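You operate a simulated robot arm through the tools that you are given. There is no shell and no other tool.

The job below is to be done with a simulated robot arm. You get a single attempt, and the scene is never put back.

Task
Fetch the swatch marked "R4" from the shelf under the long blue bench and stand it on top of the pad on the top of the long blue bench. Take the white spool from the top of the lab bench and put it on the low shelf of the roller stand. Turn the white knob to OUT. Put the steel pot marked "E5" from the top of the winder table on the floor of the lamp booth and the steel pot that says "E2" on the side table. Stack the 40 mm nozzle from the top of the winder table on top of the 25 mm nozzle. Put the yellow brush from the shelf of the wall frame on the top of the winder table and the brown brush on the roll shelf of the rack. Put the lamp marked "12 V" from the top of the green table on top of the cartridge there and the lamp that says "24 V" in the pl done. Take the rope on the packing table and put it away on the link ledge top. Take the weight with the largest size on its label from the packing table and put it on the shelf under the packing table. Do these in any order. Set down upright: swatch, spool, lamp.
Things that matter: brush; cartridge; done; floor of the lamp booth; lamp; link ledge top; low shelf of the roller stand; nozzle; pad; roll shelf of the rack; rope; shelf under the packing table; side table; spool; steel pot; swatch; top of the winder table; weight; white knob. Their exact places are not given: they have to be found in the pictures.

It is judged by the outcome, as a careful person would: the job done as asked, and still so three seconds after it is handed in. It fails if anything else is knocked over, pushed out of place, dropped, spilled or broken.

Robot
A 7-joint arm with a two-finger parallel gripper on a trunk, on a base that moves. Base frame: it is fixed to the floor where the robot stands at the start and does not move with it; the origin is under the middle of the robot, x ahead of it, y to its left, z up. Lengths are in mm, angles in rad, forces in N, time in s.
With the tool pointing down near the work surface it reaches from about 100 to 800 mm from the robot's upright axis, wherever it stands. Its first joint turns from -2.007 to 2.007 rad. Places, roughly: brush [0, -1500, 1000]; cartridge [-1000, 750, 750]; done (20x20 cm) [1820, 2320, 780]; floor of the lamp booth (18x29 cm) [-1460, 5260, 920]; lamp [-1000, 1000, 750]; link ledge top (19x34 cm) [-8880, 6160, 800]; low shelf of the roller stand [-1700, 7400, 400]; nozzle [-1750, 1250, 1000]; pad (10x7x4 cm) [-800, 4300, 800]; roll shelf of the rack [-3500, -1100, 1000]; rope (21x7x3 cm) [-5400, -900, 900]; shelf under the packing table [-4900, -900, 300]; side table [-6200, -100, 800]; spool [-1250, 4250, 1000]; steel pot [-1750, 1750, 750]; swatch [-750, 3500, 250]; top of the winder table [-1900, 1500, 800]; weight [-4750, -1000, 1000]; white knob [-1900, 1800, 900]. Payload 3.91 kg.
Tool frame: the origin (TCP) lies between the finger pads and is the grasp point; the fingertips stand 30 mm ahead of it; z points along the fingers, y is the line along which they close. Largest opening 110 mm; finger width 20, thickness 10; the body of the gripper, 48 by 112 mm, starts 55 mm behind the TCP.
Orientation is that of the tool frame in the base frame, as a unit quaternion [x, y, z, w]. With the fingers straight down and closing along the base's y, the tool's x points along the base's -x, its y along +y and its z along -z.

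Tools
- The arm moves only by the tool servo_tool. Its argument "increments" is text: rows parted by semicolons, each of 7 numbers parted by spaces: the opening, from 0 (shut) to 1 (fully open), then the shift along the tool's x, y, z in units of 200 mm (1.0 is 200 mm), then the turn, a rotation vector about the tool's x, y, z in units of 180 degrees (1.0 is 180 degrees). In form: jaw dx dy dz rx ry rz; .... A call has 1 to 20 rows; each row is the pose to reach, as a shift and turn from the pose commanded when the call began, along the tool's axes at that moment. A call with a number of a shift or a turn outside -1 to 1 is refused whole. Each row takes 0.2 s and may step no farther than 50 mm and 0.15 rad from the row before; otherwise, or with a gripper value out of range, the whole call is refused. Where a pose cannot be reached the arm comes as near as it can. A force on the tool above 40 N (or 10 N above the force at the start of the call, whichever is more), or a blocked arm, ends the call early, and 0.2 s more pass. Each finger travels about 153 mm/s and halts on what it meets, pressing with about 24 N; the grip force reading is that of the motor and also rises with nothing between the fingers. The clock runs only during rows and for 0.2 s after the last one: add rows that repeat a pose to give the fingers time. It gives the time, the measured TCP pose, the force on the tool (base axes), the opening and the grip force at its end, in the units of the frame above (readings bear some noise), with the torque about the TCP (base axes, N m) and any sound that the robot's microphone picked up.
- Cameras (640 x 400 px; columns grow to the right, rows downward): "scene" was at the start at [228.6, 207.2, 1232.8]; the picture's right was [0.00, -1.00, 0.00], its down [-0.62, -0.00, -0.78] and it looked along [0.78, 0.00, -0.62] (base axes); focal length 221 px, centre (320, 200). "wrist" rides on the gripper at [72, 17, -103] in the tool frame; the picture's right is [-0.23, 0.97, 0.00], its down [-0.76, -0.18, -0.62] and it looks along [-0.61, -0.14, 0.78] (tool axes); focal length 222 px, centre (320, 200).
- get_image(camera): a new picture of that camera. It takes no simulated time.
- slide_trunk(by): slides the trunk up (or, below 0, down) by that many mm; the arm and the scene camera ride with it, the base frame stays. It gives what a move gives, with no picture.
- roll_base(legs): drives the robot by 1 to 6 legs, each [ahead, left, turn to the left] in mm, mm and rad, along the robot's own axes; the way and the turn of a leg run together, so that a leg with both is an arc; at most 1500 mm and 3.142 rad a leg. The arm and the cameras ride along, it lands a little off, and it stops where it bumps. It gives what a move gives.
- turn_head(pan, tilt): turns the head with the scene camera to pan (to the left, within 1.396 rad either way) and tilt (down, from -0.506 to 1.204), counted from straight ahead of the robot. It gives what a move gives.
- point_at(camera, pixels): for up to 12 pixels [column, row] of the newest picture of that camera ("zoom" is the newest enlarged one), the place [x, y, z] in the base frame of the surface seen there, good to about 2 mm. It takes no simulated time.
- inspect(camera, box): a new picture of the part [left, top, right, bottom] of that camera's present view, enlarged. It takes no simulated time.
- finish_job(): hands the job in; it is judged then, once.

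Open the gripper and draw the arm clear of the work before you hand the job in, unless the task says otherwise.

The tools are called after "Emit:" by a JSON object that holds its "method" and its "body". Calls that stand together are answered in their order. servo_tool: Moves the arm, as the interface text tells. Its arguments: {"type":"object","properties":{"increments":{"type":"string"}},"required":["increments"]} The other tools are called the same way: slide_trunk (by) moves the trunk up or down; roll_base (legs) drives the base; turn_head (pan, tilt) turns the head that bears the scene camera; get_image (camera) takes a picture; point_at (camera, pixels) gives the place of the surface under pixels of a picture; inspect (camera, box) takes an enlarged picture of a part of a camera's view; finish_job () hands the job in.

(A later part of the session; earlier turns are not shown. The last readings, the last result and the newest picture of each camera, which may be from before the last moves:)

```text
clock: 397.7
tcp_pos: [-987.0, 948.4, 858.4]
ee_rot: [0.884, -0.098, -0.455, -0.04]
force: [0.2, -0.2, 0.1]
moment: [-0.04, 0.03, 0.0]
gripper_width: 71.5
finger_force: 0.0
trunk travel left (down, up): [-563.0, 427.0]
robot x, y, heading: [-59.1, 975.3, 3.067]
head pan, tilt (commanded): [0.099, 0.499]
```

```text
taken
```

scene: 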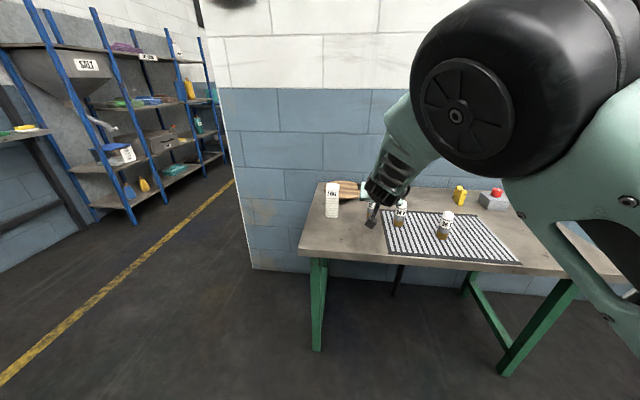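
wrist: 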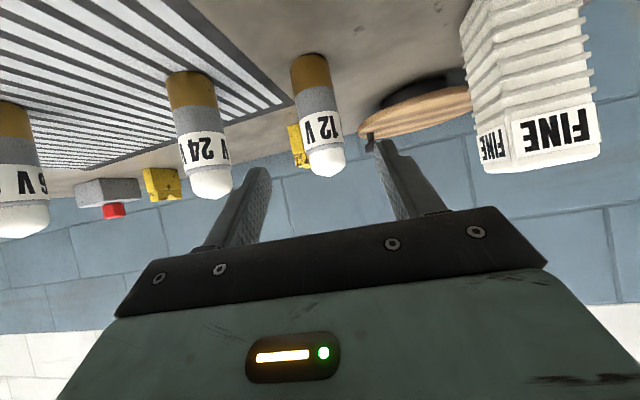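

The 12 V lamp is between the fingers and the 24 V lamp is clear at left. I advance 110 mm and close.

Emit:
{"method": "servo_tool", "body": {"increments": "0.65 0 0 0.11 0 0 0; 0.65 0 0 0.22 0 0 0; 0.65 0 0 0.33 0 0 0; 0.65 0 0 0.44 0 0 0; 0.65 0 0 0.545 0 0 0; 0.65 0 0 0.545 0 0 0; 0.4 0 0 0.545 0 0 0; 0 0 0 0.545 0 0 0; 0 0 0 0.545 0 0 0; 0 0 0 0.545 0 0 0"}}

Emit:
{"method": "get_image", "body": {"camera": "wrist"}}

```text
clock: 399.9
tcp_pos: [-1074.4, 965.6, 794.5]
ee_rot: [0.884, -0.098, -0.455, -0.041]
force: [-0.2, -0.3, 0.2]
moment: [0.02, 0.02, -0.03]
gripper_width: 35.8
finger_force: 24.5
trunk travel left (down, up): [-563.0, 427.0]
robot x, y, heading: [-64.1, 975.3, 3.071]
head pan, tilt (commanded): [0.099, 0.499]
```

```text
taken
```

wrist: 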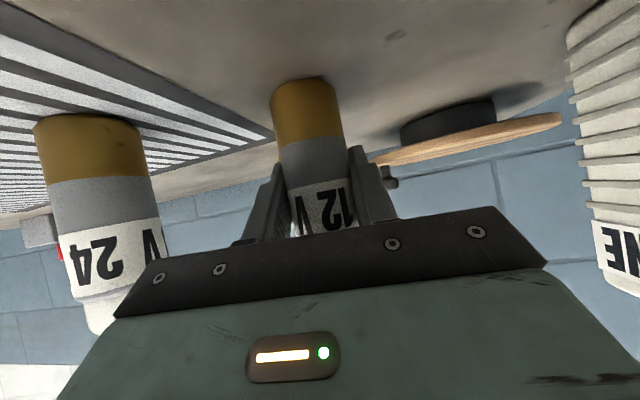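

Gripped at 35.8 mm. I test-lift 20 mm with the arm, then raise with the trunk.

Emit:
{"method": "servo_tool", "body": {"increments": "0 -0.0101 0 -0.0073 0 0 0; 0 -0.0203 0 -0.0146 0 0 0; 0 -0.0406 0 -0.0291 0 0 0; 0 -0.061 0 -0.0437 0 0 0; 0 -0.0812 0 -0.0582 0 0 0"}}

Emit:
{"method": "slide_trunk", "body": {"by": 150}}

Emit:
{"method": "get_image", "body": {"camera": "wrist"}}

Emit:
{"method": "get_image", "body": {"camera": "scene"}}

```text
clock: 401.1
tcp_pos: [-1073.6, 966.1, 814.7]
ee_rot: [0.884, -0.098, -0.454, -0.042]
force: [0.2, 0.4, -0.8]
moment: [0.05, -0.03, 0.01]
gripper_width: 35.6
finger_force: 23.9
trunk travel left (down, up): [-563.0, 427.0]
robot x, y, heading: [-62.4, 976.3, 3.073]
head pan, tilt (commanded): [0.099, 0.499]
```

```text
clock: 402.8
tcp_pos: [-1074.3, 965.2, 964.7]
ee_rot: [0.884, -0.099, -0.455, -0.042]
force: [-0.5, -0.5, -1.1]
moment: [-0.01, -0.01, -0.01]
gripper_width: 35.8
finger_force: 23.7
trunk travel left (down, up): [-713.0, 277.0]
robot x, y, heading: [-59.6, 973.5, 3.068]
head pan, tilt (commanded): [0.099, 0.499]
```

```text
taken
```

wrist: 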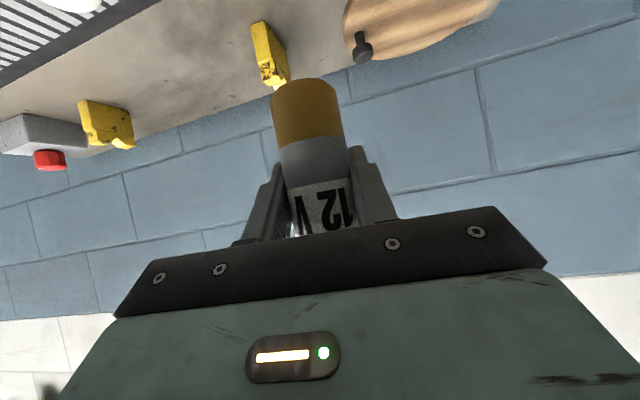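

```text
taken
```

scene: 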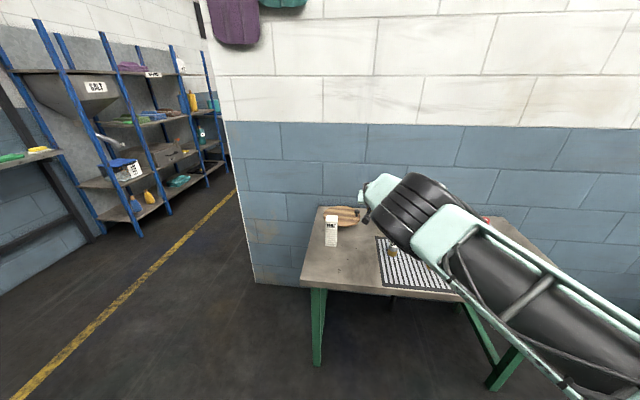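

The lamp is up (bottom ≈ 910). I measure the cartridge's top corners.

Emit:
{"method": "inspect", "body": {"camera": "scene", "box": [310, 200, 360, 255]}}

Emit:
{"method": "point_at", "body": {"camera": "zoom", "pixels": [[205, 118], [270, 118], [195, 148], [275, 150], [237, 132], [205, 112], [272, 113], [200, 165], [270, 170], [285, 130], [240, 115], [240, 150]]}}

```text
7.27 times, centred on (335, 228) of scene
```

zoom: 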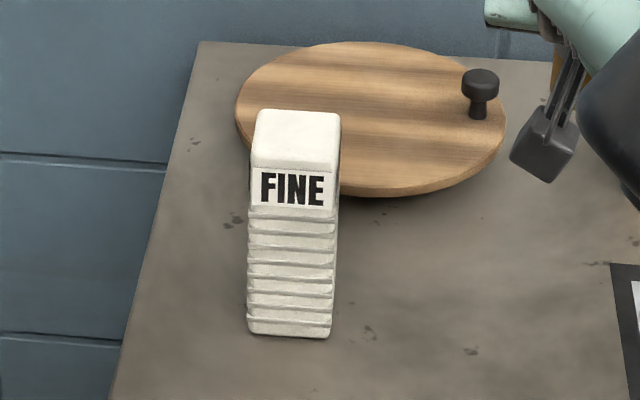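

```text
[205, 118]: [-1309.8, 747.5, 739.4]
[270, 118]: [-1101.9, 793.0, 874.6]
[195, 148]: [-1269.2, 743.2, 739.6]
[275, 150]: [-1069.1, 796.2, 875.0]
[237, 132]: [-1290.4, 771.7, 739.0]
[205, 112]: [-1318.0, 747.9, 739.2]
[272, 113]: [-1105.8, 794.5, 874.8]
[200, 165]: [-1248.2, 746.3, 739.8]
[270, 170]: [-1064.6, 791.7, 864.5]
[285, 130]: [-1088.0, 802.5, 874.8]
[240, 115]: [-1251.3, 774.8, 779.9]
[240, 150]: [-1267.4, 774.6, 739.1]
```

Now I measure the four corners of the cartridge top in this zoom (256–340, 108–168).

Emit:
{"method": "point_at", "body": {"camera": "zoom", "pixels": [[262, 113], [335, 116], [256, 155], [332, 160], [298, 112], [295, 160], [258, 135], [336, 138], [298, 136], [298, 164], [298, 109], [339, 135]]}}

```text
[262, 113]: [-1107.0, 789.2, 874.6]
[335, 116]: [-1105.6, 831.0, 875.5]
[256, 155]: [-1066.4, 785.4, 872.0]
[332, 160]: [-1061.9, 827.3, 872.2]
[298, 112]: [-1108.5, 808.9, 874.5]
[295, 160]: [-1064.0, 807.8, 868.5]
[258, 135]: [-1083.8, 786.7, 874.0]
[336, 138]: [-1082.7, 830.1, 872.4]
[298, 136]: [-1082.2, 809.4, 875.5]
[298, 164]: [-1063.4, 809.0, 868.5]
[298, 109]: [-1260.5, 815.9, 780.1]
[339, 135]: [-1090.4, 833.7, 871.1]
```

Cartridge top: x -1110..-1063, y 785..833, z 874.8; centre (-1087,808.5). I move the lamp above it slowly.

Emit:
{"method": "servo_tool", "body": {"increments": "0 0.0025 0.065 -0.009 0 0 0; 0 0.005 0.13 -0.018 0 0 0; 0 0.0075 0.195 -0.026 0 0 0; 0 0.01 0.26 -0.035 0 0 0; 0 0.0125 0.325 -0.044 0 0 0; 0 0.015 0.39 -0.053 0 0 0; 0 0.0175 0.455 -0.061 0 0 0; 0 0.02 0.52 -0.07 0 0 0; 0 0.0225 0.585 -0.079 0 0 0; 0 0.025 0.65 -0.088 0 0 0; 0 0.0275 0.715 -0.096 0 0 0; 0 0.03 0.779 -0.105 0 0 0; 0 0.03 0.779 -0.105 0 0 0"}}

Emit:
{"method": "get_image", "body": {"camera": "wrist"}}

Emit:
{"method": "inspect", "body": {"camera": "scene", "box": [295, 170, 395, 250]}}

```text
clock: 405.6
tcp_pos: [-1079.0, 816.3, 973.2]
ee_rot: [0.884, -0.099, -0.455, -0.041]
force: [0.6, 0.4, -0.4]
moment: [-0.02, -0.03, 0.03]
gripper_width: 35.7
finger_force: 23.8
out of reach, approached as far as the arm can: row 11, 12, 13
trunk travel left (down, up): [-713.0, 277.0]
robot x, y, heading: [-60.9, 972.9, 3.07]
head pan, tilt (commanded): [0.099, 0.499]
```

```text
taken
```

wrist: 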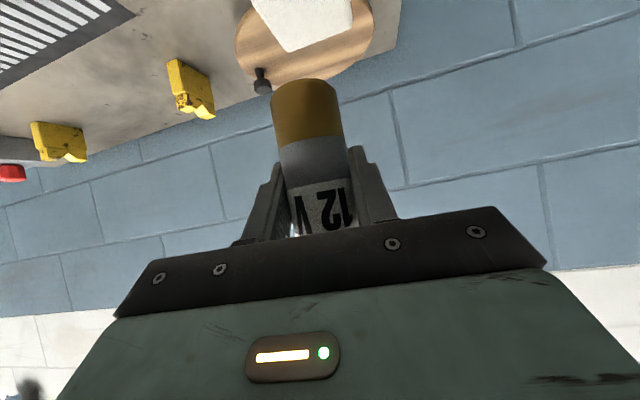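

```text
5.00 times, centred on (345, 210) of scene
```

zoom: 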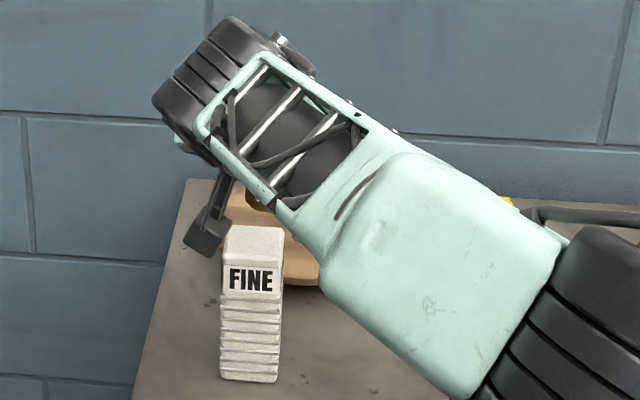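

The arm is at full stretch just short of the spot. I pull it back 170 mm, drive the base 165 mm ahead and fine-position again.

Emit:
{"method": "servo_tool", "body": {"increments": "0 0.0476 -0.0218 -0.067 0 0 0; 0 0.0952 -0.0436 -0.134 0 0 0; 0 0.1428 -0.0654 -0.201 0 0 0; 0 0.1904 -0.0872 -0.268 0 0 0; 0 0.238 -0.109 -0.335 0 0 0; 0 0.2856 -0.1308 -0.402 0 0 0; 0 0.3332 -0.1526 -0.469 0 0 0; 0 0.3808 -0.1744 -0.536 0 0 0; 0 0.4284 -0.1962 -0.603 0 0 0; 0 0.476 -0.218 -0.67 0 0 0"}}

Emit:
{"method": "roll_base", "body": {"legs": [[165, 0, 0]]}}

Emit:
{"method": "get_image", "body": {"camera": "scene"}}

Emit:
{"method": "get_image", "body": {"camera": "wrist"}}

```text
clock: 407.8
tcp_pos: [-910.0, 825.8, 972.0]
ee_rot: [0.884, -0.099, -0.456, -0.042]
force: [-0.1, -0.1, -0.7]
moment: [0.0, 0.02, 0.0]
gripper_width: 36.1
finger_force: 24.2
trunk travel left (down, up): [-713.0, 277.0]
robot x, y, heading: [-59.6, 976.1, 3.072]
head pan, tilt (commanded): [0.099, 0.499]
```

```text
clock: 409.3
tcp_pos: [-1073.9, 837.9, 972.2]
ee_rot: [0.884, -0.099, -0.456, -0.042]
force: [-0.3, 0.3, -0.8]
moment: [0.01, 0.0, -0.01]
gripper_width: 35.8
finger_force: 24.2
trunk travel left (down, up): [-713.0, 277.0]
robot x, y, heading: [-225.5, 989.3, 3.07]
head pan, tilt (commanded): [0.099, 0.499]
```

```text
taken
```

scene: 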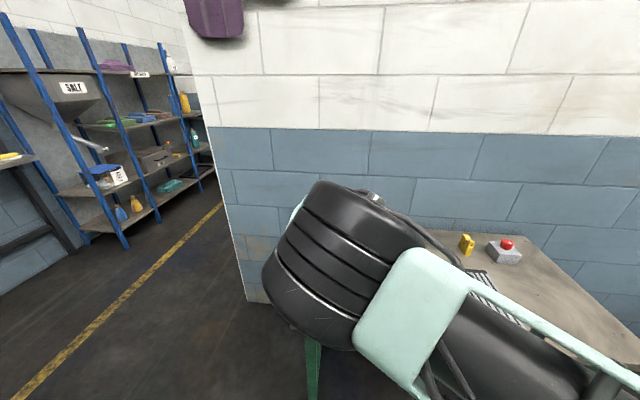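

```text
taken
```

wrist: 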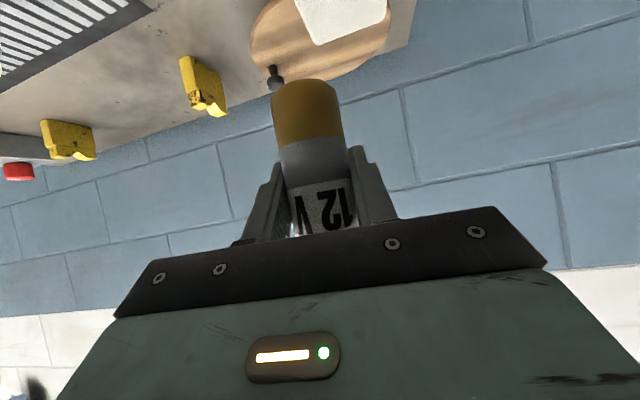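

I move 13/29 mm over to the cartridge centre and lower to 15 mm above it, then measure with the wrist camera.

Emit:
{"method": "servo_tool", "body": {"increments": "0 0 0.05 -0.005 0 0 0; 0 0 0.1 -0.01 0 0 0; 0 0.0185 0.155 0.05 0 0 0; 0 0.055 0.155 0.08 0 0 0; 0 0.0925 0.155 0.107 0 0 0; 0 0.0925 0.155 0.107 0 0 0"}}

Emit:
{"method": "get_image", "body": {"camera": "wrist"}}

```text
clock: 410.7
tcp_pos: [-1087.4, 807.7, 944.7]
ee_rot: [0.884, -0.099, -0.455, -0.041]
force: [0.5, -0.5, 0.0]
moment: [-0.02, -0.02, -0.02]
gripper_width: 35.5
finger_force: 24.4
trunk travel left (down, up): [-713.0, 277.0]
robot x, y, heading: [-225.8, 988.9, 3.069]
head pan, tilt (commanded): [0.099, 0.499]
```

```text
taken
```

wrist: 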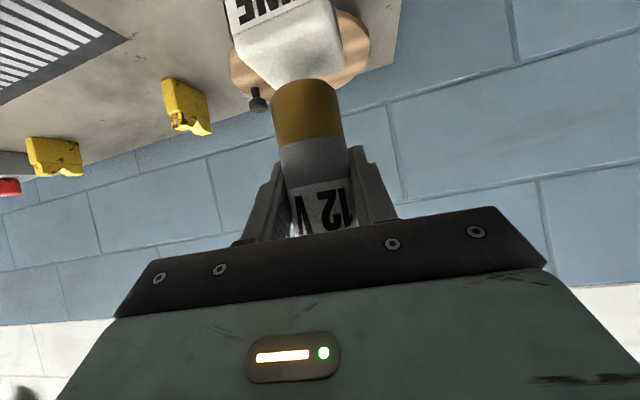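

I measure the cartridge top and the lamp base together in the wrist view.

Emit:
{"method": "inspect", "body": {"camera": "wrist", "box": [220, 0, 360, 150]}}

Emit:
{"method": "point_at", "body": {"camera": "wrist", "pixels": [[237, 40], [250, 62], [265, 75], [275, 85], [340, 60], [335, 25], [290, 55], [275, 100], [305, 100], [335, 98], [305, 88], [341, 75]]}}

```text
2.67 times, centred on (290, 75) of wrist
```

zoom: 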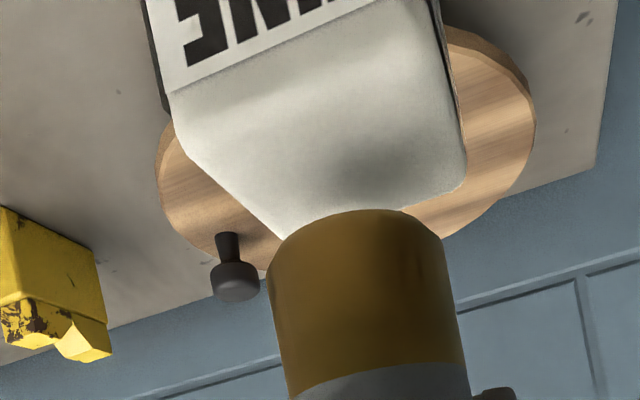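

```text
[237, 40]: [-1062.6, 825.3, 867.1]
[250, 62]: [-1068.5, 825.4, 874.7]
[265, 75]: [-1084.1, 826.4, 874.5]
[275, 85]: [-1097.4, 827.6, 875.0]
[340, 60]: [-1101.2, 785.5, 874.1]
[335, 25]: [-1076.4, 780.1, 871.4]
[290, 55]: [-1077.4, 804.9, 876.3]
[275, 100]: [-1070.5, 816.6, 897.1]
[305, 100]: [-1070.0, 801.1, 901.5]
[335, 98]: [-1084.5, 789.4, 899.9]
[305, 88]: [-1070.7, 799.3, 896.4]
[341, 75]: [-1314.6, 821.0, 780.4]
```

Lamp base and cartridge top are centred on each other. I lower 13 mm and then finely.

Emit:
{"method": "servo_tool", "body": {"increments": "0 0.0162 0 0.0116 0 0 0; 0 0.0325 0 0.0233 0 0 0; 0 0.0447 0 0.032 0 0 0; 0 0.0528 0 0.0378 0 0 0; 0 0.0568 0 0.0407 0 0 0"}}

Emit:
{"method": "servo_tool", "body": {"increments": "0 0.003 0 0.0022 0 0 0; 0 0.0041 0 0.0029 0 0 0"}}

```text
clock: 411.9
tcp_pos: [-1086.9, 807.2, 931.5]
ee_rot: [0.884, -0.099, -0.455, -0.042]
force: [0.3, 0.0, -1.3]
moment: [0.0, -0.01, 0.02]
gripper_width: 35.9
finger_force: 23.5
trunk travel left (down, up): [-713.0, 277.0]
robot x, y, heading: [-226.9, 985.3, 3.067]
head pan, tilt (commanded): [0.099, 0.499]
```

```text
clock: 412.5
tcp_pos: [-1086.6, 807.8, 930.2]
ee_rot: [0.884, -0.099, -0.454, -0.042]
force: [-0.3, 0.7, -0.2]
moment: [0.01, 0.0, -0.01]
gripper_width: 35.8
finger_force: 24.2
trunk travel left (down, up): [-713.0, 277.0]
robot x, y, heading: [-224.4, 988.6, 3.07]
head pan, tilt (commanded): [0.099, 0.499]
```

Emit:
{"method": "servo_tool", "body": {"increments": "0 0.003 0 0.0022 0 0 0; 0 0.0041 0 0.0029 0 0 0"}}

```text
clock: 413.1
tcp_pos: [-1087.4, 807.7, 928.9]
ee_rot: [0.884, -0.099, -0.455, -0.041]
force: [-0.3, 0.1, 3.6]
moment: [0.11, -0.08, -0.03]
gripper_width: 35.8
finger_force: 24.4
trunk travel left (down, up): [-713.0, 277.0]
robot x, y, heading: [-225.4, 987.3, 3.071]
head pan, tilt (commanded): [0.099, 0.499]
```

Light contact (3.6 N). I open gently and withdraw.

Emit:
{"method": "servo_tool", "body": {"increments": "0.33 0 0 0 0 0 0; 0.36 0 0 0 0 0 0; 0.4 0 0 0 0 0 0; 0.5 0 0 0 0 0 0; 0.65 0 0 0 0 0 0; 0.65 0 0 0 0 0 0"}}

Emit:
{"method": "get_image", "body": {"camera": "wrist"}}

```text
clock: 414.5
tcp_pos: [-1086.3, 808.3, 928.9]
ee_rot: [0.884, -0.098, -0.455, -0.04]
force: [-0.2, 0.4, -0.2]
moment: [-0.02, -0.03, 0.0]
gripper_width: 71.4
finger_force: 0.0
trunk travel left (down, up): [-713.0, 277.0]
robot x, y, heading: [-229.9, 987.5, 3.067]
head pan, tilt (commanded): [0.099, 0.499]
```

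```text
taken
```

wrist: 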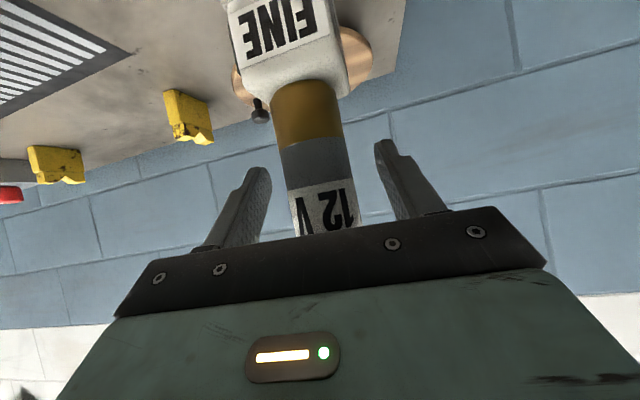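

The 12 V lamp stands on the cartridge. I withdraw along the tool axis.

Emit:
{"method": "servo_tool", "body": {"increments": "0.65 0 0 -0.06 0 0 0; 0.65 0 0 -0.15 0 0 0; 0.65 0 0 -0.27 0 0 0; 0.65 0 0 -0.4 0 0 0; 0.65 0 0 -0.55 0 0 0; 0.65 0 0 -0.7 0 0 0"}}

Emit:
{"method": "get_image", "body": {"camera": "wrist"}}

Emit:
{"method": "get_image", "body": {"camera": "scene"}}

```text
clock: 415.9
tcp_pos: [-975.1, 786.2, 1010.5]
ee_rot: [0.884, -0.1, -0.456, -0.042]
force: [-0.6, 0.1, -0.9]
moment: [-0.01, -0.01, -0.04]
gripper_width: 71.3
finger_force: 0.1
trunk travel left (down, up): [-713.0, 277.0]
robot x, y, heading: [-223.7, 984.7, 3.066]
head pan, tilt (commanded): [0.099, 0.499]
```

```text
taken
```

wrist: 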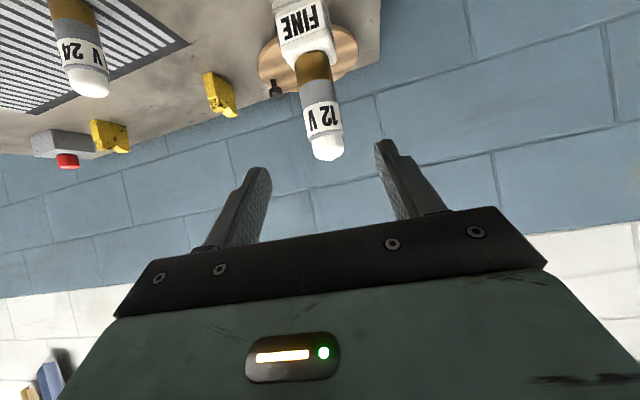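

```text
taken
```

scene: 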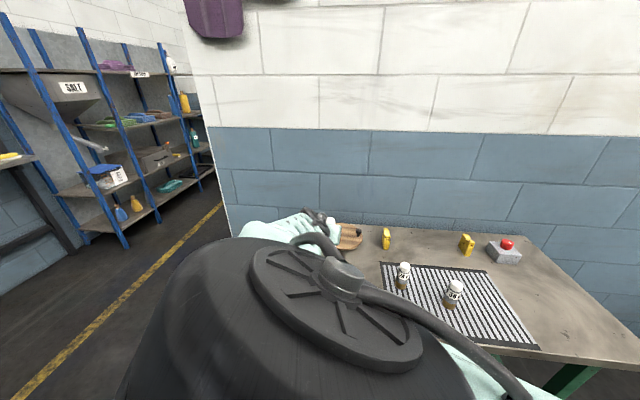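

Next the 24 V lamp. I swing the arm toward it in two stages.

Emit:
{"method": "servo_tool", "body": {"increments": "0.65 0.01 -0.18 0.014 0 0 0; 0.65 0.02 -0.36 0.028 0 0 0; 0.65 0.03 -0.54 0.042 0 0 0; 0.65 0.04 -0.72 0.056 0 0 0; 0.65 0.0525 -0.916 0.072 0 0 0; 0.65 0.0525 -0.916 0.072 0 0 0"}}

Emit:
{"method": "get_image", "body": {"camera": "wrist"}}

Emit:
{"method": "get_image", "body": {"camera": "scene"}}

```text
clock: 417.3
tcp_pos: [-941.0, 965.3, 992.5]
ee_rot: [0.884, -0.099, -0.455, -0.041]
force: [0.8, -0.1, -0.2]
moment: [0.01, 0.0, 0.0]
gripper_width: 71.7
finger_force: 0.0
trunk travel left (down, up): [-713.0, 277.0]
robot x, y, heading: [-225.2, 984.3, 3.067]
head pan, tilt (commanded): [0.099, 0.499]
```

```text
taken
```

wrist: 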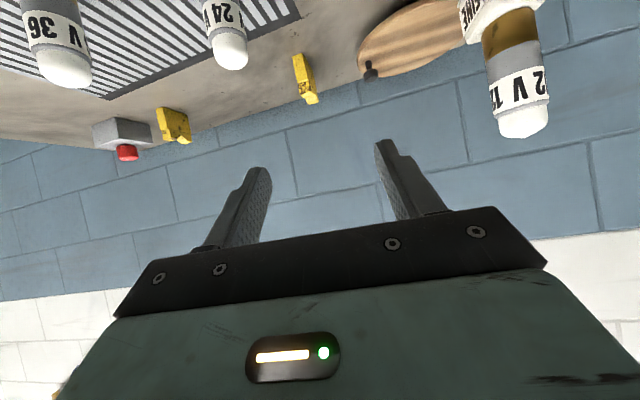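

```text
taken
```

scene: 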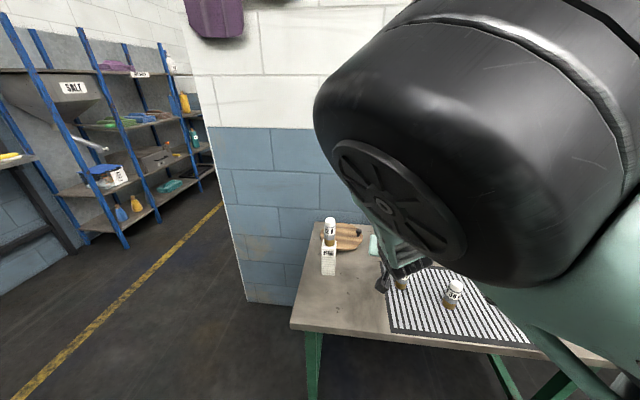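

12 V stands on the cartridge (scene (330,235)). I measure the 24 V lamp in the wrist view at (228,35).

Emit:
{"method": "point_at", "body": {"camera": "wrist", "pixels": [[215, 18], [224, 16], [235, 14], [243, 12], [228, 45], [218, 45], [240, 42], [214, 25], [242, 20], [222, 30]]}}

```text
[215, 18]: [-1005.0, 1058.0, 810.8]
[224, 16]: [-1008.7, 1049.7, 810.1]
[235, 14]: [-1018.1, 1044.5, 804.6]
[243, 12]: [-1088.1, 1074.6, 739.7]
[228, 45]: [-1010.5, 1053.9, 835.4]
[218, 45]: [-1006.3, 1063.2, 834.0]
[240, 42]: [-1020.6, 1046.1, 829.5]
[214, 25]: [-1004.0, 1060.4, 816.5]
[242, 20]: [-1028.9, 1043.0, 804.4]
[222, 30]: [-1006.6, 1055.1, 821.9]
```

24 V axis ≈ (-1023,1062.5). I go to 110 mm before it.

Emit:
{"method": "servo_tool", "body": {"increments": "0.65 0.1 -0.081 0.085 0 0 0; 0.65 0.2 -0.162 0.17 0 0 0; 0.65 0.3 -0.243 0.255 0 0 0; 0.65 0.4 -0.324 0.34 0 0 0; 0.65 0.496 -0.405 0.4245 0 0 0; 0.65 0.496 -0.405 0.4245 0 0 0"}}

Emit:
{"method": "get_image", "body": {"camera": "wrist"}}

```text
clock: 418.7
tcp_pos: [-936.8, 1045.1, 860.2]
ee_rot: [0.884, -0.099, -0.455, -0.041]
force: [1.3, -0.1, -0.4]
moment: [0.01, 0.01, 0.02]
gripper_width: 71.4
finger_force: 0.0
trunk travel left (down, up): [-713.0, 277.0]
robot x, y, heading: [-222.7, 984.3, 3.07]
head pan, tilt (commanded): [0.099, 0.499]
```

```text
taken
```

wrist: 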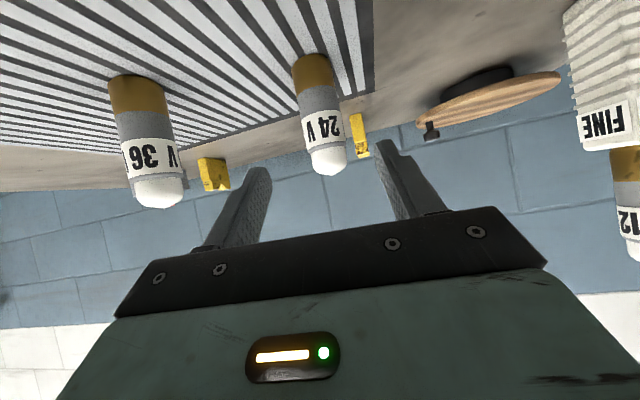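

The 24 V lamp is centred. I advance, grip, test-lift and raise.

Emit:
{"method": "servo_tool", "body": {"increments": "0.65 0 0 0.11 0 0 0; 0.65 0 0 0.22 0 0 0; 0.65 0 0 0.33 0 0 0; 0.65 0 0 0.44 0 0 0; 0.65 0 0 0.545 0 0 0; 0.65 0 0 0.545 0 0 0; 0.4 0 0 0.545 0 0 0; 0 0 0 0.545 0 0 0; 0 0 0 0.545 0 0 0; 0 0 0 0.545 0 0 0"}}

Emit:
{"method": "servo_tool", "body": {"increments": "0 -0.0101 0 -0.0073 0 0 0; 0 -0.0203 0 -0.0146 0 0 0; 0 -0.0406 0 -0.0291 0 0 0; 0 -0.061 0 -0.0437 0 0 0; 0 -0.0812 0 -0.0582 0 0 0; 0 -0.122 0 -0.0873 0 0 0; 0 -0.162 0 -0.116 0 0 0; 0 -0.203 0 -0.146 0 0 0"}}

Emit:
{"method": "get_image", "body": {"camera": "wrist"}}

```text
clock: 420.9
tcp_pos: [-1024.0, 1063.0, 796.7]
ee_rot: [0.884, -0.099, -0.456, -0.042]
force: [-0.2, 0.4, -0.9]
moment: [0.04, 0.0, 0.01]
gripper_width: 35.8
finger_force: 24.1
trunk travel left (down, up): [-713.0, 277.0]
robot x, y, heading: [-223.3, 986.3, 3.07]
head pan, tilt (commanded): [0.099, 0.499]
```

```text
clock: 422.7
tcp_pos: [-1023.1, 1062.3, 846.4]
ee_rot: [0.884, -0.099, -0.455, -0.041]
force: [-0.1, -0.6, -0.4]
moment: [-0.01, -0.02, -0.01]
gripper_width: 35.8
finger_force: 23.6
trunk travel left (down, up): [-713.0, 277.0]
robot x, y, heading: [-223.4, 985.4, 3.07]
head pan, tilt (commanded): [0.099, 0.499]
```

```text
taken
```

wrist: 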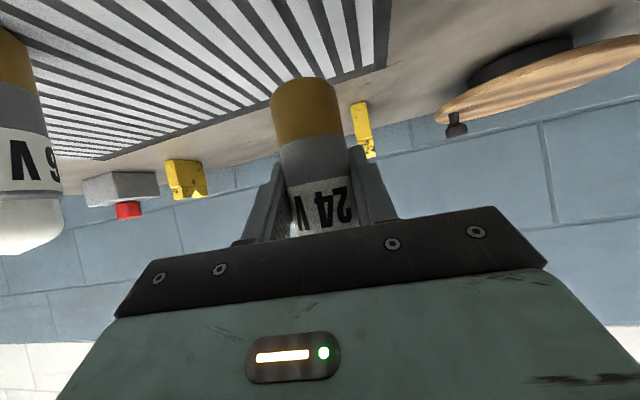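

24 V is held. I raise the trunk, back away from the table, and turn toward the east side to find the "done" place.

Emit:
{"method": "slide_trunk", "body": {"by": 150}}

Emit:
{"method": "roll_base", "body": {"legs": [[-500, 0, 0], [0, 0, -2.5]]}}

Emit:
{"method": "turn_head", "body": {"pan": 0.3, "tilt": 0.4}}

Emit:
{"method": "get_image", "body": {"camera": "scene"}}

```text
clock: 424.4
tcp_pos: [-1022.9, 1064.5, 996.3]
ee_rot: [0.884, -0.099, -0.455, -0.041]
force: [-0.2, 0.3, -0.5]
moment: [0.03, -0.03, 0.03]
gripper_width: 35.6
finger_force: 24.7
trunk travel left (down, up): [-863.0, 127.0]
robot x, y, heading: [-226.2, 990.1, 3.069]
head pan, tilt (commanded): [0.099, 0.499]
```

```text
clock: 433.2
tcp_pos: [952.9, 1374.8, 996.8]
ee_rot: [-0.189, 0.87, 0.106, 0.443]
force: [-0.4, 0.0, -1.6]
moment: [0.0, 0.01, 0.0]
gripper_width: 35.7
finger_force: 24.4
trunk travel left (down, up): [-863.0, 127.0]
robot x, y, heading: [274.8, 950.4, 0.578]
head pan, tilt (commanded): [0.099, 0.499]
```

```text
clock: 434.0
tcp_pos: [952.3, 1373.8, 996.8]
ee_rot: [-0.189, 0.869, 0.106, 0.445]
force: [-0.1, 0.0, -0.4]
moment: [-0.01, 0.0, 0.02]
gripper_width: 35.8
finger_force: 24.2
trunk travel left (down, up): [-863.0, 127.0]
robot x, y, heading: [272.8, 952.8, 0.584]
head pan, tilt (commanded): [0.3, 0.4]
```

```text
taken
```

scene: 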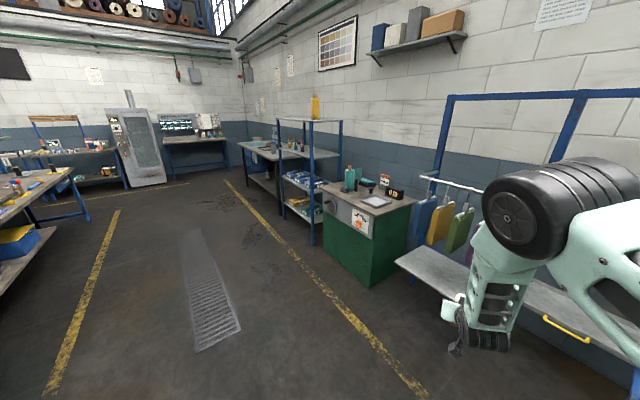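

The green cabinet near (370,215) may carry the "done" place. I enlarge it.

Emit:
{"method": "inspect", "body": {"camera": "scene", "box": [310, 155, 430, 250]}}

Emit:
{"method": "point_at", "body": {"camera": "zoom", "pixels": [[350, 195], [370, 210], [280, 240], [220, 130], [300, 170], [420, 170], [160, 170], [500, 250], [240, 250], [100, 200]]}}

```text
4.21 times, centred on (370, 202) of scene
```

zoom: 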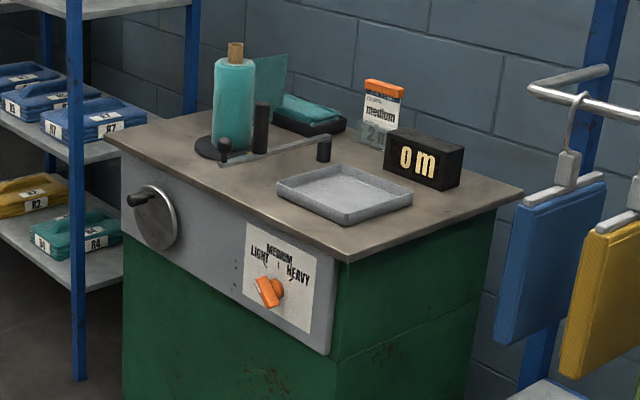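

```text
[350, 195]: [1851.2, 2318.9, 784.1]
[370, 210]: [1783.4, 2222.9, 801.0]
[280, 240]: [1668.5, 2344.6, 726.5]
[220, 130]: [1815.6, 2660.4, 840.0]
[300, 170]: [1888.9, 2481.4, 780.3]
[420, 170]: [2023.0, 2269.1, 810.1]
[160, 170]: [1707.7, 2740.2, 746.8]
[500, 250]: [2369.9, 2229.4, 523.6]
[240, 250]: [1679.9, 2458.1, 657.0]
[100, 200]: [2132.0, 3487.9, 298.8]
```

The grey tray on the green cabinet (floor z≈784 at (1820,2320)) is the "done" place. I turn to face east, strafe north and drive toward it.

Emit:
{"method": "roll_base", "body": {"legs": [[0, 0, -0.548], [0, 1334, 0], [580, 0, 0]]}}

Emit:
{"method": "turn_head", "body": {"pan": 0.0, "tilt": 0.55}}

Emit:
{"method": "get_image", "body": {"camera": "scene"}}

Emit:
{"method": "get_image", "body": {"camera": "wrist"}}

```text
clock: 445.0
tcp_pos: [1613.6, 2298.7, 997.8]
ee_rot: [0.052, 0.888, -0.017, 0.457]
force: [0.1, -0.5, -1.1]
moment: [0.0, -0.02, -0.02]
gripper_width: 35.5
finger_force: 23.9
trunk travel left (down, up): [-863.0, 127.0]
robot x, y, heading: [813.4, 2289.1, 0.035]
head pan, tilt (commanded): [0.3, 0.4]
```

```text
clock: 445.8
tcp_pos: [1613.1, 2297.8, 995.2]
ee_rot: [0.053, 0.887, -0.018, 0.458]
force: [-0.1, 0.1, -0.4]
moment: [0.01, -0.02, -0.02]
gripper_width: 35.6
finger_force: 23.8
trunk travel left (down, up): [-863.0, 127.0]
robot x, y, heading: [811.2, 2290.3, 0.035]
head pan, tilt (commanded): [0.0, 0.55]
```

```text
taken
```

scene: 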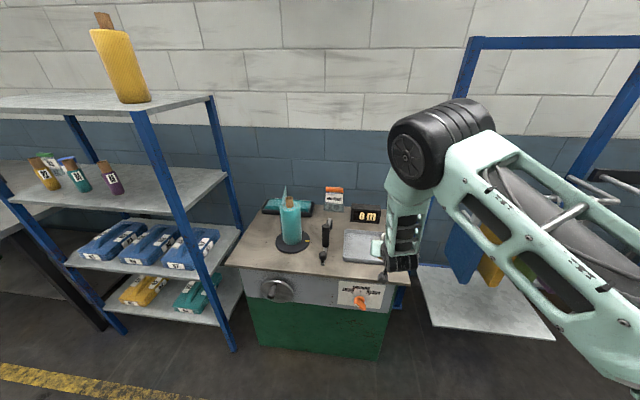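

```text
taken
```

wrist: 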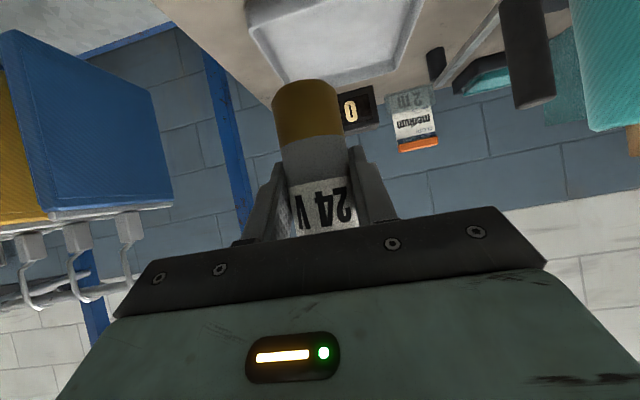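

The tray is visible in the wrist view at (330,35). I measure it.

Emit:
{"method": "point_at", "body": {"camera": "wrist", "pixels": [[290, 70], [330, 55], [380, 65], [330, 20], [270, 20], [400, 15], [278, 80], [395, 80], [250, 15], [365, 75], [300, 40], [360, 30]]}}

Emit:
{"method": "inspect", "body": {"camera": "scene", "box": [320, 180, 420, 290]}}

Emit:
{"method": "point_at", "body": {"camera": "zoom", "pixels": [[150, 185], [145, 275], [240, 190], [200, 230], [235, 290], [190, 180], [190, 285], [170, 240], [145, 230], [330, 120]]}}

```text
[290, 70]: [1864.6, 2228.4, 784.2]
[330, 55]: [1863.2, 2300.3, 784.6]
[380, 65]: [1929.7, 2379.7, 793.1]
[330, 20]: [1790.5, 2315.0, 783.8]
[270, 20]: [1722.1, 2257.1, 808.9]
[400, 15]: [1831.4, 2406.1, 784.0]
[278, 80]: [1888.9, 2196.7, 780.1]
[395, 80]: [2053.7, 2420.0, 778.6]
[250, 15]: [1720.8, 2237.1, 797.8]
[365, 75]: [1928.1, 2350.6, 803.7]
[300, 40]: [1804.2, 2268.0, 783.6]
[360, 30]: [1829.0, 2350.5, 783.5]
```

```text
3.64 times, centred on (370, 235) of scene
```

zoom: 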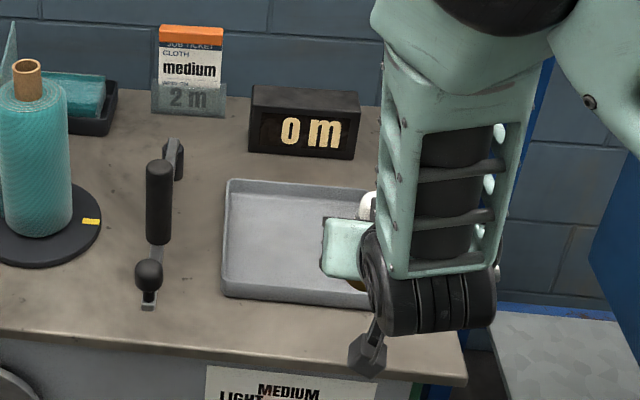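

```text
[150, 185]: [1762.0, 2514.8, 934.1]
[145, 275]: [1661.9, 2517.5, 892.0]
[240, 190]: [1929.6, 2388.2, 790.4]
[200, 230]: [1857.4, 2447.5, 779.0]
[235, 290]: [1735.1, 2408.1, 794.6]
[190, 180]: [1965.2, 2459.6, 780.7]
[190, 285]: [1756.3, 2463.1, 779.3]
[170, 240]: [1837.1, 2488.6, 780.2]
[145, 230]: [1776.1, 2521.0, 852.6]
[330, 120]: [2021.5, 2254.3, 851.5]
```

Tray interior: x 1735–1925, y 2225–2405, floor 784, rim 809. I drive 215 mm ahead and lower the trunk 145 mm.

Emit:
{"method": "roll_base", "body": {"legs": [[214, 10, 0]]}}

Emit:
{"method": "slide_trunk", "body": {"by": -145}}

Emit:
{"method": "get_image", "body": {"camera": "wrist"}}

Emit:
{"method": "get_image", "body": {"camera": "scene"}}

```text
clock: 447.5
tcp_pos: [1827.1, 2315.2, 996.5]
ee_rot: [0.052, 0.888, -0.017, 0.457]
force: [0.2, -0.3, -0.7]
moment: [-0.01, -0.02, 0.0]
gripper_width: 35.7
finger_force: 23.7
trunk travel left (down, up): [-863.0, 127.0]
robot x, y, heading: [1027.5, 2308.8, 0.03]
head pan, tilt (commanded): [0.0, 0.55]
```

```text
clock: 449.2
tcp_pos: [1827.7, 2315.8, 851.2]
ee_rot: [0.051, 0.888, -0.016, 0.457]
force: [0.9, -0.8, 0.0]
moment: [-0.01, -0.02, -0.01]
gripper_width: 35.4
finger_force: 24.1
trunk travel left (down, up): [-718.0, 272.0]
robot x, y, heading: [1025.4, 2302.6, 0.035]
head pan, tilt (commanded): [0.0, 0.55]
```

```text
taken
```

wrist: 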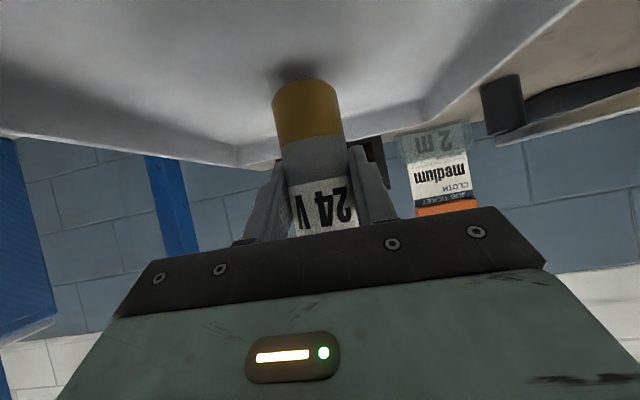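

```text
taken
```

scene: 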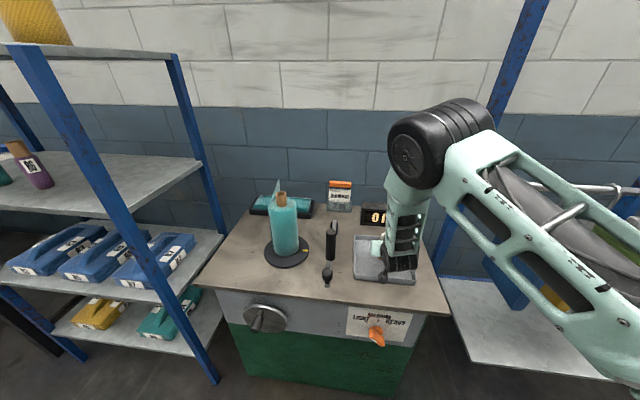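

I lower 11 mm with the arm, then step to contact.

Emit:
{"method": "servo_tool", "body": {"increments": "0 0.0162 0 0.0116 0 0 0; 0 0.0325 0 0.0233 0 0 0; 0 0.0406 0 0.0291 0 0 0; 0 0.0447 0 0.032 0 0 0"}}

Emit:
{"method": "servo_tool", "body": {"increments": "0 0.003 0 0.0022 0 0 0; 0 0.0041 0 0.0029 0 0 0"}}

Emit:
{"method": "servo_tool", "body": {"increments": "0 0.002 0 0.0015 0 0 0; 0 0.003 0 0.0022 0 0 0"}}

```text
clock: 450.2
tcp_pos: [1827.5, 2316.7, 840.3]
ee_rot: [0.052, 0.888, -0.017, 0.457]
force: [-0.3, 0.1, 1.3]
moment: [0.0, 0.02, 0.01]
gripper_width: 35.5
finger_force: 23.8
trunk travel left (down, up): [-718.0, 272.0]
robot x, y, heading: [1024.6, 2306.9, 0.034]
head pan, tilt (commanded): [0.0, 0.55]
```

```text
clock: 450.8
tcp_pos: [1826.7, 2316.2, 839.6]
ee_rot: [0.051, 0.887, -0.017, 0.458]
force: [-1.8, -1.1, 7.3]
moment: [-0.19, 0.09, -0.01]
gripper_width: 35.7
finger_force: 23.7
trunk travel left (down, up): [-718.0, 272.0]
robot x, y, heading: [1023.4, 2307.3, 0.034]
head pan, tilt (commanded): [0.0, 0.55]
```

```text
clock: 451.4
tcp_pos: [1827.3, 2317.0, 841.9]
ee_rot: [0.052, 0.887, -0.017, 0.458]
force: [-3.1, 1.8, 15.4]
moment: [-0.1, 0.23, -0.02]
gripper_width: 35.9
finger_force: 23.7
trunk travel left (down, up): [-718.0, 272.0]
robot x, y, heading: [1024.1, 2308.4, 0.033]
head pan, tilt (commanded): [0.0, 0.55]
```

Contact reached (15 N, a bit much). I relax 1 mm and open gently.

Emit:
{"method": "servo_tool", "body": {"increments": "0 -0.0041 0 -0.0029 0 0 0; 0 -0.005 0 -0.0036 0 0 0; 0.33 -0.005 0 -0.0036 0 0 0; 0.36 -0.005 0 -0.0036 0 0 0; 0.42 -0.005 0 -0.0036 0 0 0; 0.6 -0.005 0 -0.0036 0 0 0; 0.65 -0.005 0 -0.0036 0 0 0"}}

Emit:
{"method": "get_image", "body": {"camera": "wrist"}}

```text
clock: 453.0
tcp_pos: [1827.5, 2315.4, 840.0]
ee_rot: [0.052, 0.888, -0.016, 0.457]
force: [0.3, 0.4, -0.3]
moment: [-0.01, 0.0, 0.01]
gripper_width: 71.3
finger_force: 0.1
trunk travel left (down, up): [-718.0, 272.0]
robot x, y, heading: [1028.3, 2307.5, 0.037]
head pan, tilt (commanded): [0.0, 0.55]
```

```text
taken
```

wrist: 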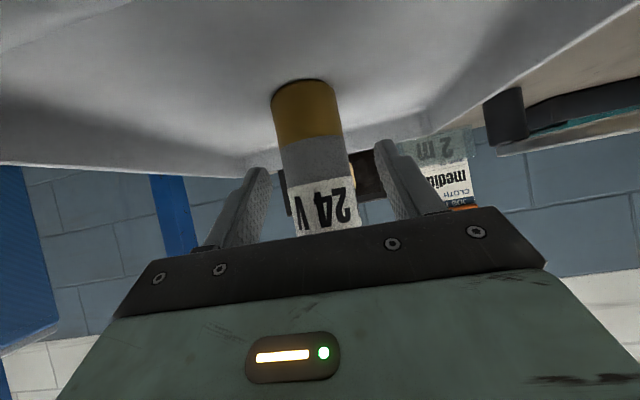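

The 24 V lamp stands in the tray. I withdraw along the tool axis (back and up) and check.

Emit:
{"method": "servo_tool", "body": {"increments": "0.65 0 0 -0.06 0 0 0; 0.65 0 0 -0.15 0 0 0; 0.65 0 0 -0.27 0 0 0; 0.65 0 0 -0.4 0 0 0; 0.65 0 0 -0.55 0 0 0; 0.65 0 0 -0.7 0 0 0; 0.65 0 0 -0.85 0 0 0"}}

Emit:
{"method": "get_image", "body": {"camera": "wrist"}}

Emit:
{"method": "inspect", "body": {"camera": "scene", "box": [320, 180, 440, 300]}}

```text
clock: 454.6
tcp_pos: [1690.7, 2327.9, 938.3]
ee_rot: [0.051, 0.888, -0.016, 0.457]
force: [-0.7, -1.3, 0.4]
moment: [0.0, 0.03, -0.04]
gripper_width: 71.0
finger_force: 0.0
trunk travel left (down, up): [-718.0, 272.0]
robot x, y, heading: [1025.8, 2307.9, 0.036]
head pan, tilt (commanded): [0.0, 0.55]
```

```text
taken
```

wrist: 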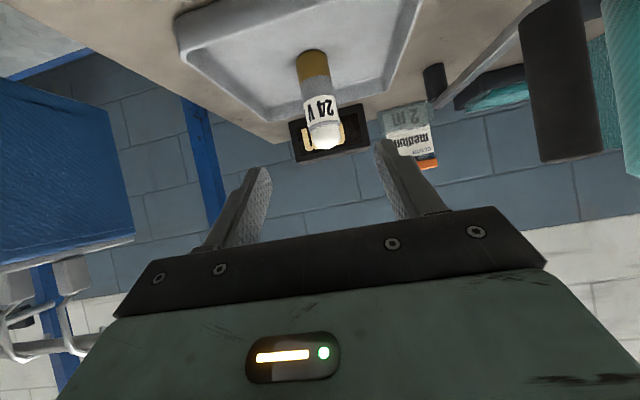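

```text
3.33 times, centred on (380, 240) of scene
```

zoom: 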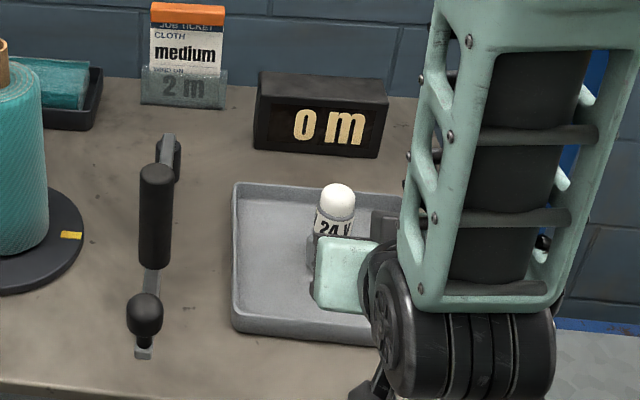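

24 V stands in the "done" tray. Next the brown brush: I back off, turn south, raise a little and drive to the wall frame.

Emit:
{"method": "roll_base", "body": {"legs": [[-500, 0, 0], [0, 0, -1.605]]}}

Emit:
{"method": "slide_trunk", "body": {"by": 120}}

Emit:
{"method": "roll_base", "body": {"legs": [[1450, -206, 0], [1450, -206, 0]]}}

Emit:
{"method": "turn_head", "body": {"pan": 0.1, "tilt": 0.55}}

Emit:
{"method": "get_image", "body": {"camera": "scene"}}

Emit:
{"method": "get_image", "body": {"camera": "wrist"}}

```text
clock: 461.4
tcp_pos: [519.6, 1626.2, 938.5]
ee_rot: [0.677, 0.577, -0.342, 0.303]
force: [0.0, -0.5, -0.7]
moment: [0.02, 0.02, 0.01]
gripper_width: 71.2
finger_force: 0.0
trunk travel left (down, up): [-718.0, 272.0]
robot x, y, heading: [525.4, 2287.6, -1.579]
head pan, tilt (commanded): [0.0, 0.55]
```

```text
clock: 462.9
tcp_pos: [519.2, 1626.1, 1059.1]
ee_rot: [0.677, 0.577, -0.342, 0.304]
force: [-0.7, 0.5, -0.1]
moment: [0.01, -0.03, -0.05]
gripper_width: 71.6
finger_force: 0.1
trunk travel left (down, up): [-838.0, 152.0]
robot x, y, heading: [526.0, 2288.7, -1.581]
head pan, tilt (commanded): [0.0, 0.55]
```

```text
clock: 477.1
tcp_pos: [108.5, -1271.1, 1058.9]
ee_rot: [0.676, 0.578, -0.34, 0.304]
force: [0.0, -0.5, -0.1]
moment: [-0.04, 0.01, 0.0]
gripper_width: 71.7
finger_force: 0.0
trunk travel left (down, up): [-838.0, 152.0]
robot x, y, heading: [115.5, -605.6, -1.576]
head pan, tilt (commanded): [0.0, 0.55]
```

```text
clock: 477.7
tcp_pos: [109.2, -1272.4, 1058.4]
ee_rot: [0.677, 0.577, -0.342, 0.304]
force: [-0.2, 0.1, -0.2]
moment: [0.01, -0.01, 0.01]
gripper_width: 71.4
finger_force: 0.1
trunk travel left (down, up): [-838.0, 152.0]
robot x, y, heading: [112.9, -610.6, -1.578]
head pan, tilt (commanded): [0.099, 0.55]
```

```text
taken
```

scene: 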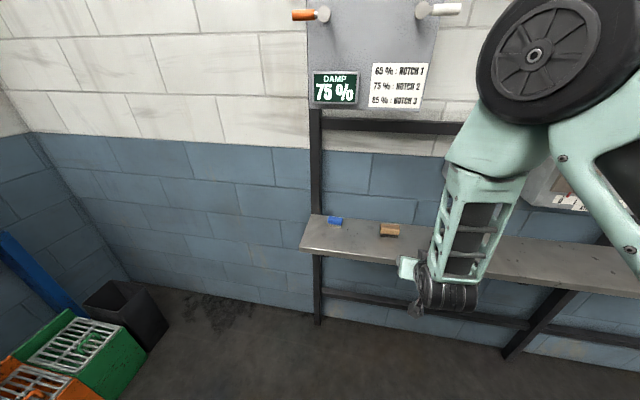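

```text
taken
```

wrist: 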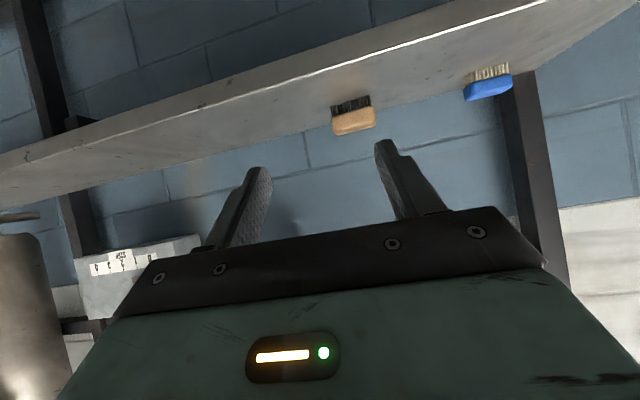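

The brown brush is in the wrist view at (353,118). I measure it.

Emit:
{"method": "inspect", "body": {"camera": "wrist", "box": [310, 70, 400, 150]}}

Emit:
{"method": "point_at", "body": {"camera": "zoom", "pixels": [[185, 280], [450, 255], [310, 320], [200, 420], [460, 380], [330, 400], [160, 230], [430, 200], [100, 350], [320, 260], [180, 380], [455, 330]]}}

```text
5.00 times, centred on (355, 110) of wrist
```

zoom: 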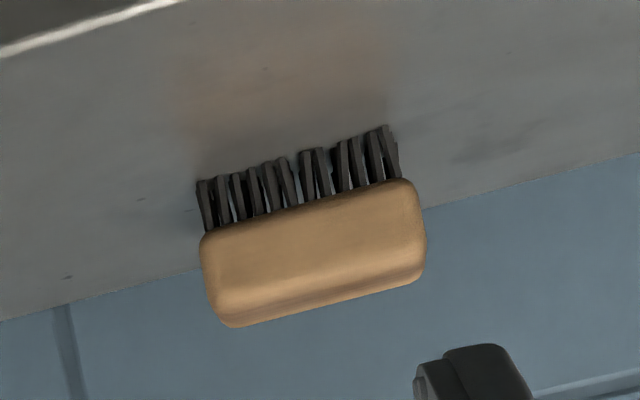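

```text
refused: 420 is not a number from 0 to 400
```

Emit:
{"method": "point_at", "body": {"camera": "zoom", "pixels": [[208, 245], [412, 200], [310, 240], [230, 318], [415, 275], [320, 298], [205, 220], [390, 160], [120, 250], [420, 240], [300, 270], [215, 290]]}}

```text
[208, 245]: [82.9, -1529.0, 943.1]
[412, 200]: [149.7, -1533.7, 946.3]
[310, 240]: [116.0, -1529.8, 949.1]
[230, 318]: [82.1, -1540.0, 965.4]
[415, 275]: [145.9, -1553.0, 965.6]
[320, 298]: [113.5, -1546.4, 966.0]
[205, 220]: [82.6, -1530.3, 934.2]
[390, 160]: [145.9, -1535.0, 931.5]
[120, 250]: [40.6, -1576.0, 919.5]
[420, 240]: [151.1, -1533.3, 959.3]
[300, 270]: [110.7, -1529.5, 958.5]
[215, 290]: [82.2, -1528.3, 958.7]
```

Brown brush: centre ≈ (116,-1547), top 966, 70 mm long, yaw -4°. I drive 130 mm closer first.

Emit:
{"method": "roll_base", "body": {"legs": [[130, 0, 0]]}}

Emit:
{"method": "servo_tool", "body": {"increments": "1 0 0 0 -0.011 0 -0.008; 1 0 0 0 -0.022 0.0005 -0.0158; 1 0 0 0 -0.022 0.0005 -0.0158"}}

Emit:
{"method": "get_image", "body": {"camera": "wrist"}}

```text
clock: 479.0
tcp_pos: [108.5, -1401.2, 1057.3]
ee_rot: [0.677, 0.576, -0.342, 0.303]
force: [-0.8, 0.1, 0.0]
moment: [0.0, 0.02, 0.0]
gripper_width: 71.4
finger_force: 0.1
trunk travel left (down, up): [-838.0, 152.0]
robot x, y, heading: [110.6, -736.5, -1.574]
head pan, tilt (commanded): [0.099, 0.55]
```

```text
clock: 479.8
tcp_pos: [109.3, -1402.3, 1057.7]
ee_rot: [0.651, 0.606, -0.328, 0.318]
force: [-1.2, 0.0, 0.7]
moment: [0.01, 0.0, -0.01]
gripper_width: 109.9
finger_force: 0.0
trunk travel left (down, up): [-838.0, 152.0]
robot x, y, heading: [112.9, -736.0, -1.573]
head pan, tilt (commanded): [0.099, 0.55]
```

```text
taken
```

wrist: 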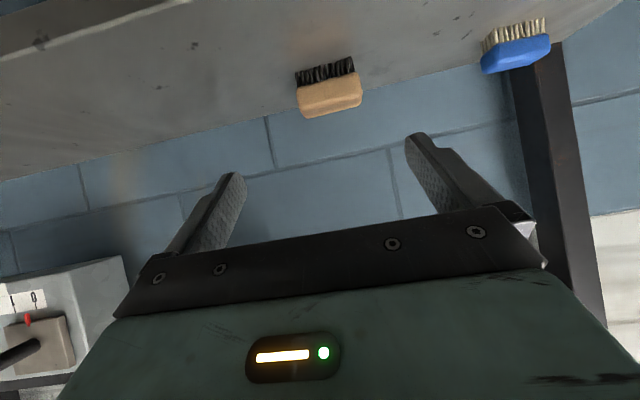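

Aligned. I approach in two stages to the brush at (116,-1547,948).

Emit:
{"method": "servo_tool", "body": {"increments": "1 0.007 0.018 0.1 0 0 0; 1 0.014 0.035 0.2 0 0 0; 1 0.021 0.053 0.3 0 0 0; 1 0.0285 0.07 0.406 0 0 0; 1 0.0285 0.07 0.5 0 0 0; 1 0.0285 0.07 0.6 0 0 0; 1 0.0285 0.07 0.7 0 0 0; 1 0.0285 0.07 0.8 0 0 0; 1 0.0285 0.07 0.9 0 0 0; 1 0.0285 0.07 0.9 0 0 0"}}

Emit:
{"method": "get_image", "body": {"camera": "wrist"}}

```text
clock: 482.0
tcp_pos: [116.1, -1546.1, 948.5]
ee_rot: [0.651, 0.606, -0.328, 0.319]
force: [-1.1, -0.1, 1.3]
moment: [0.05, 0.02, 0.01]
gripper_width: 110.2
finger_force: 0.1
trunk travel left (down, up): [-838.0, 152.0]
robot x, y, heading: [115.6, -736.3, -1.579]
head pan, tilt (commanded): [0.099, 0.55]
```

```text
taken
```

wrist: 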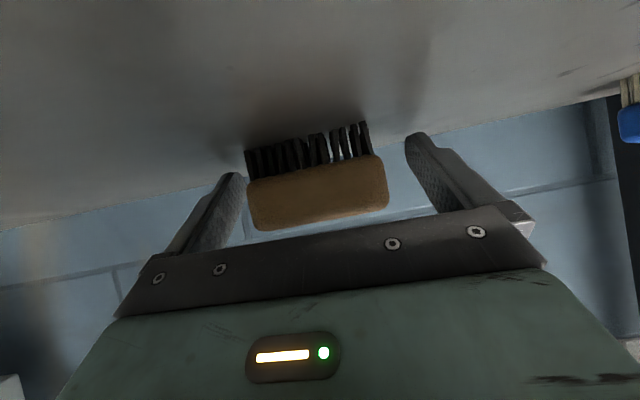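

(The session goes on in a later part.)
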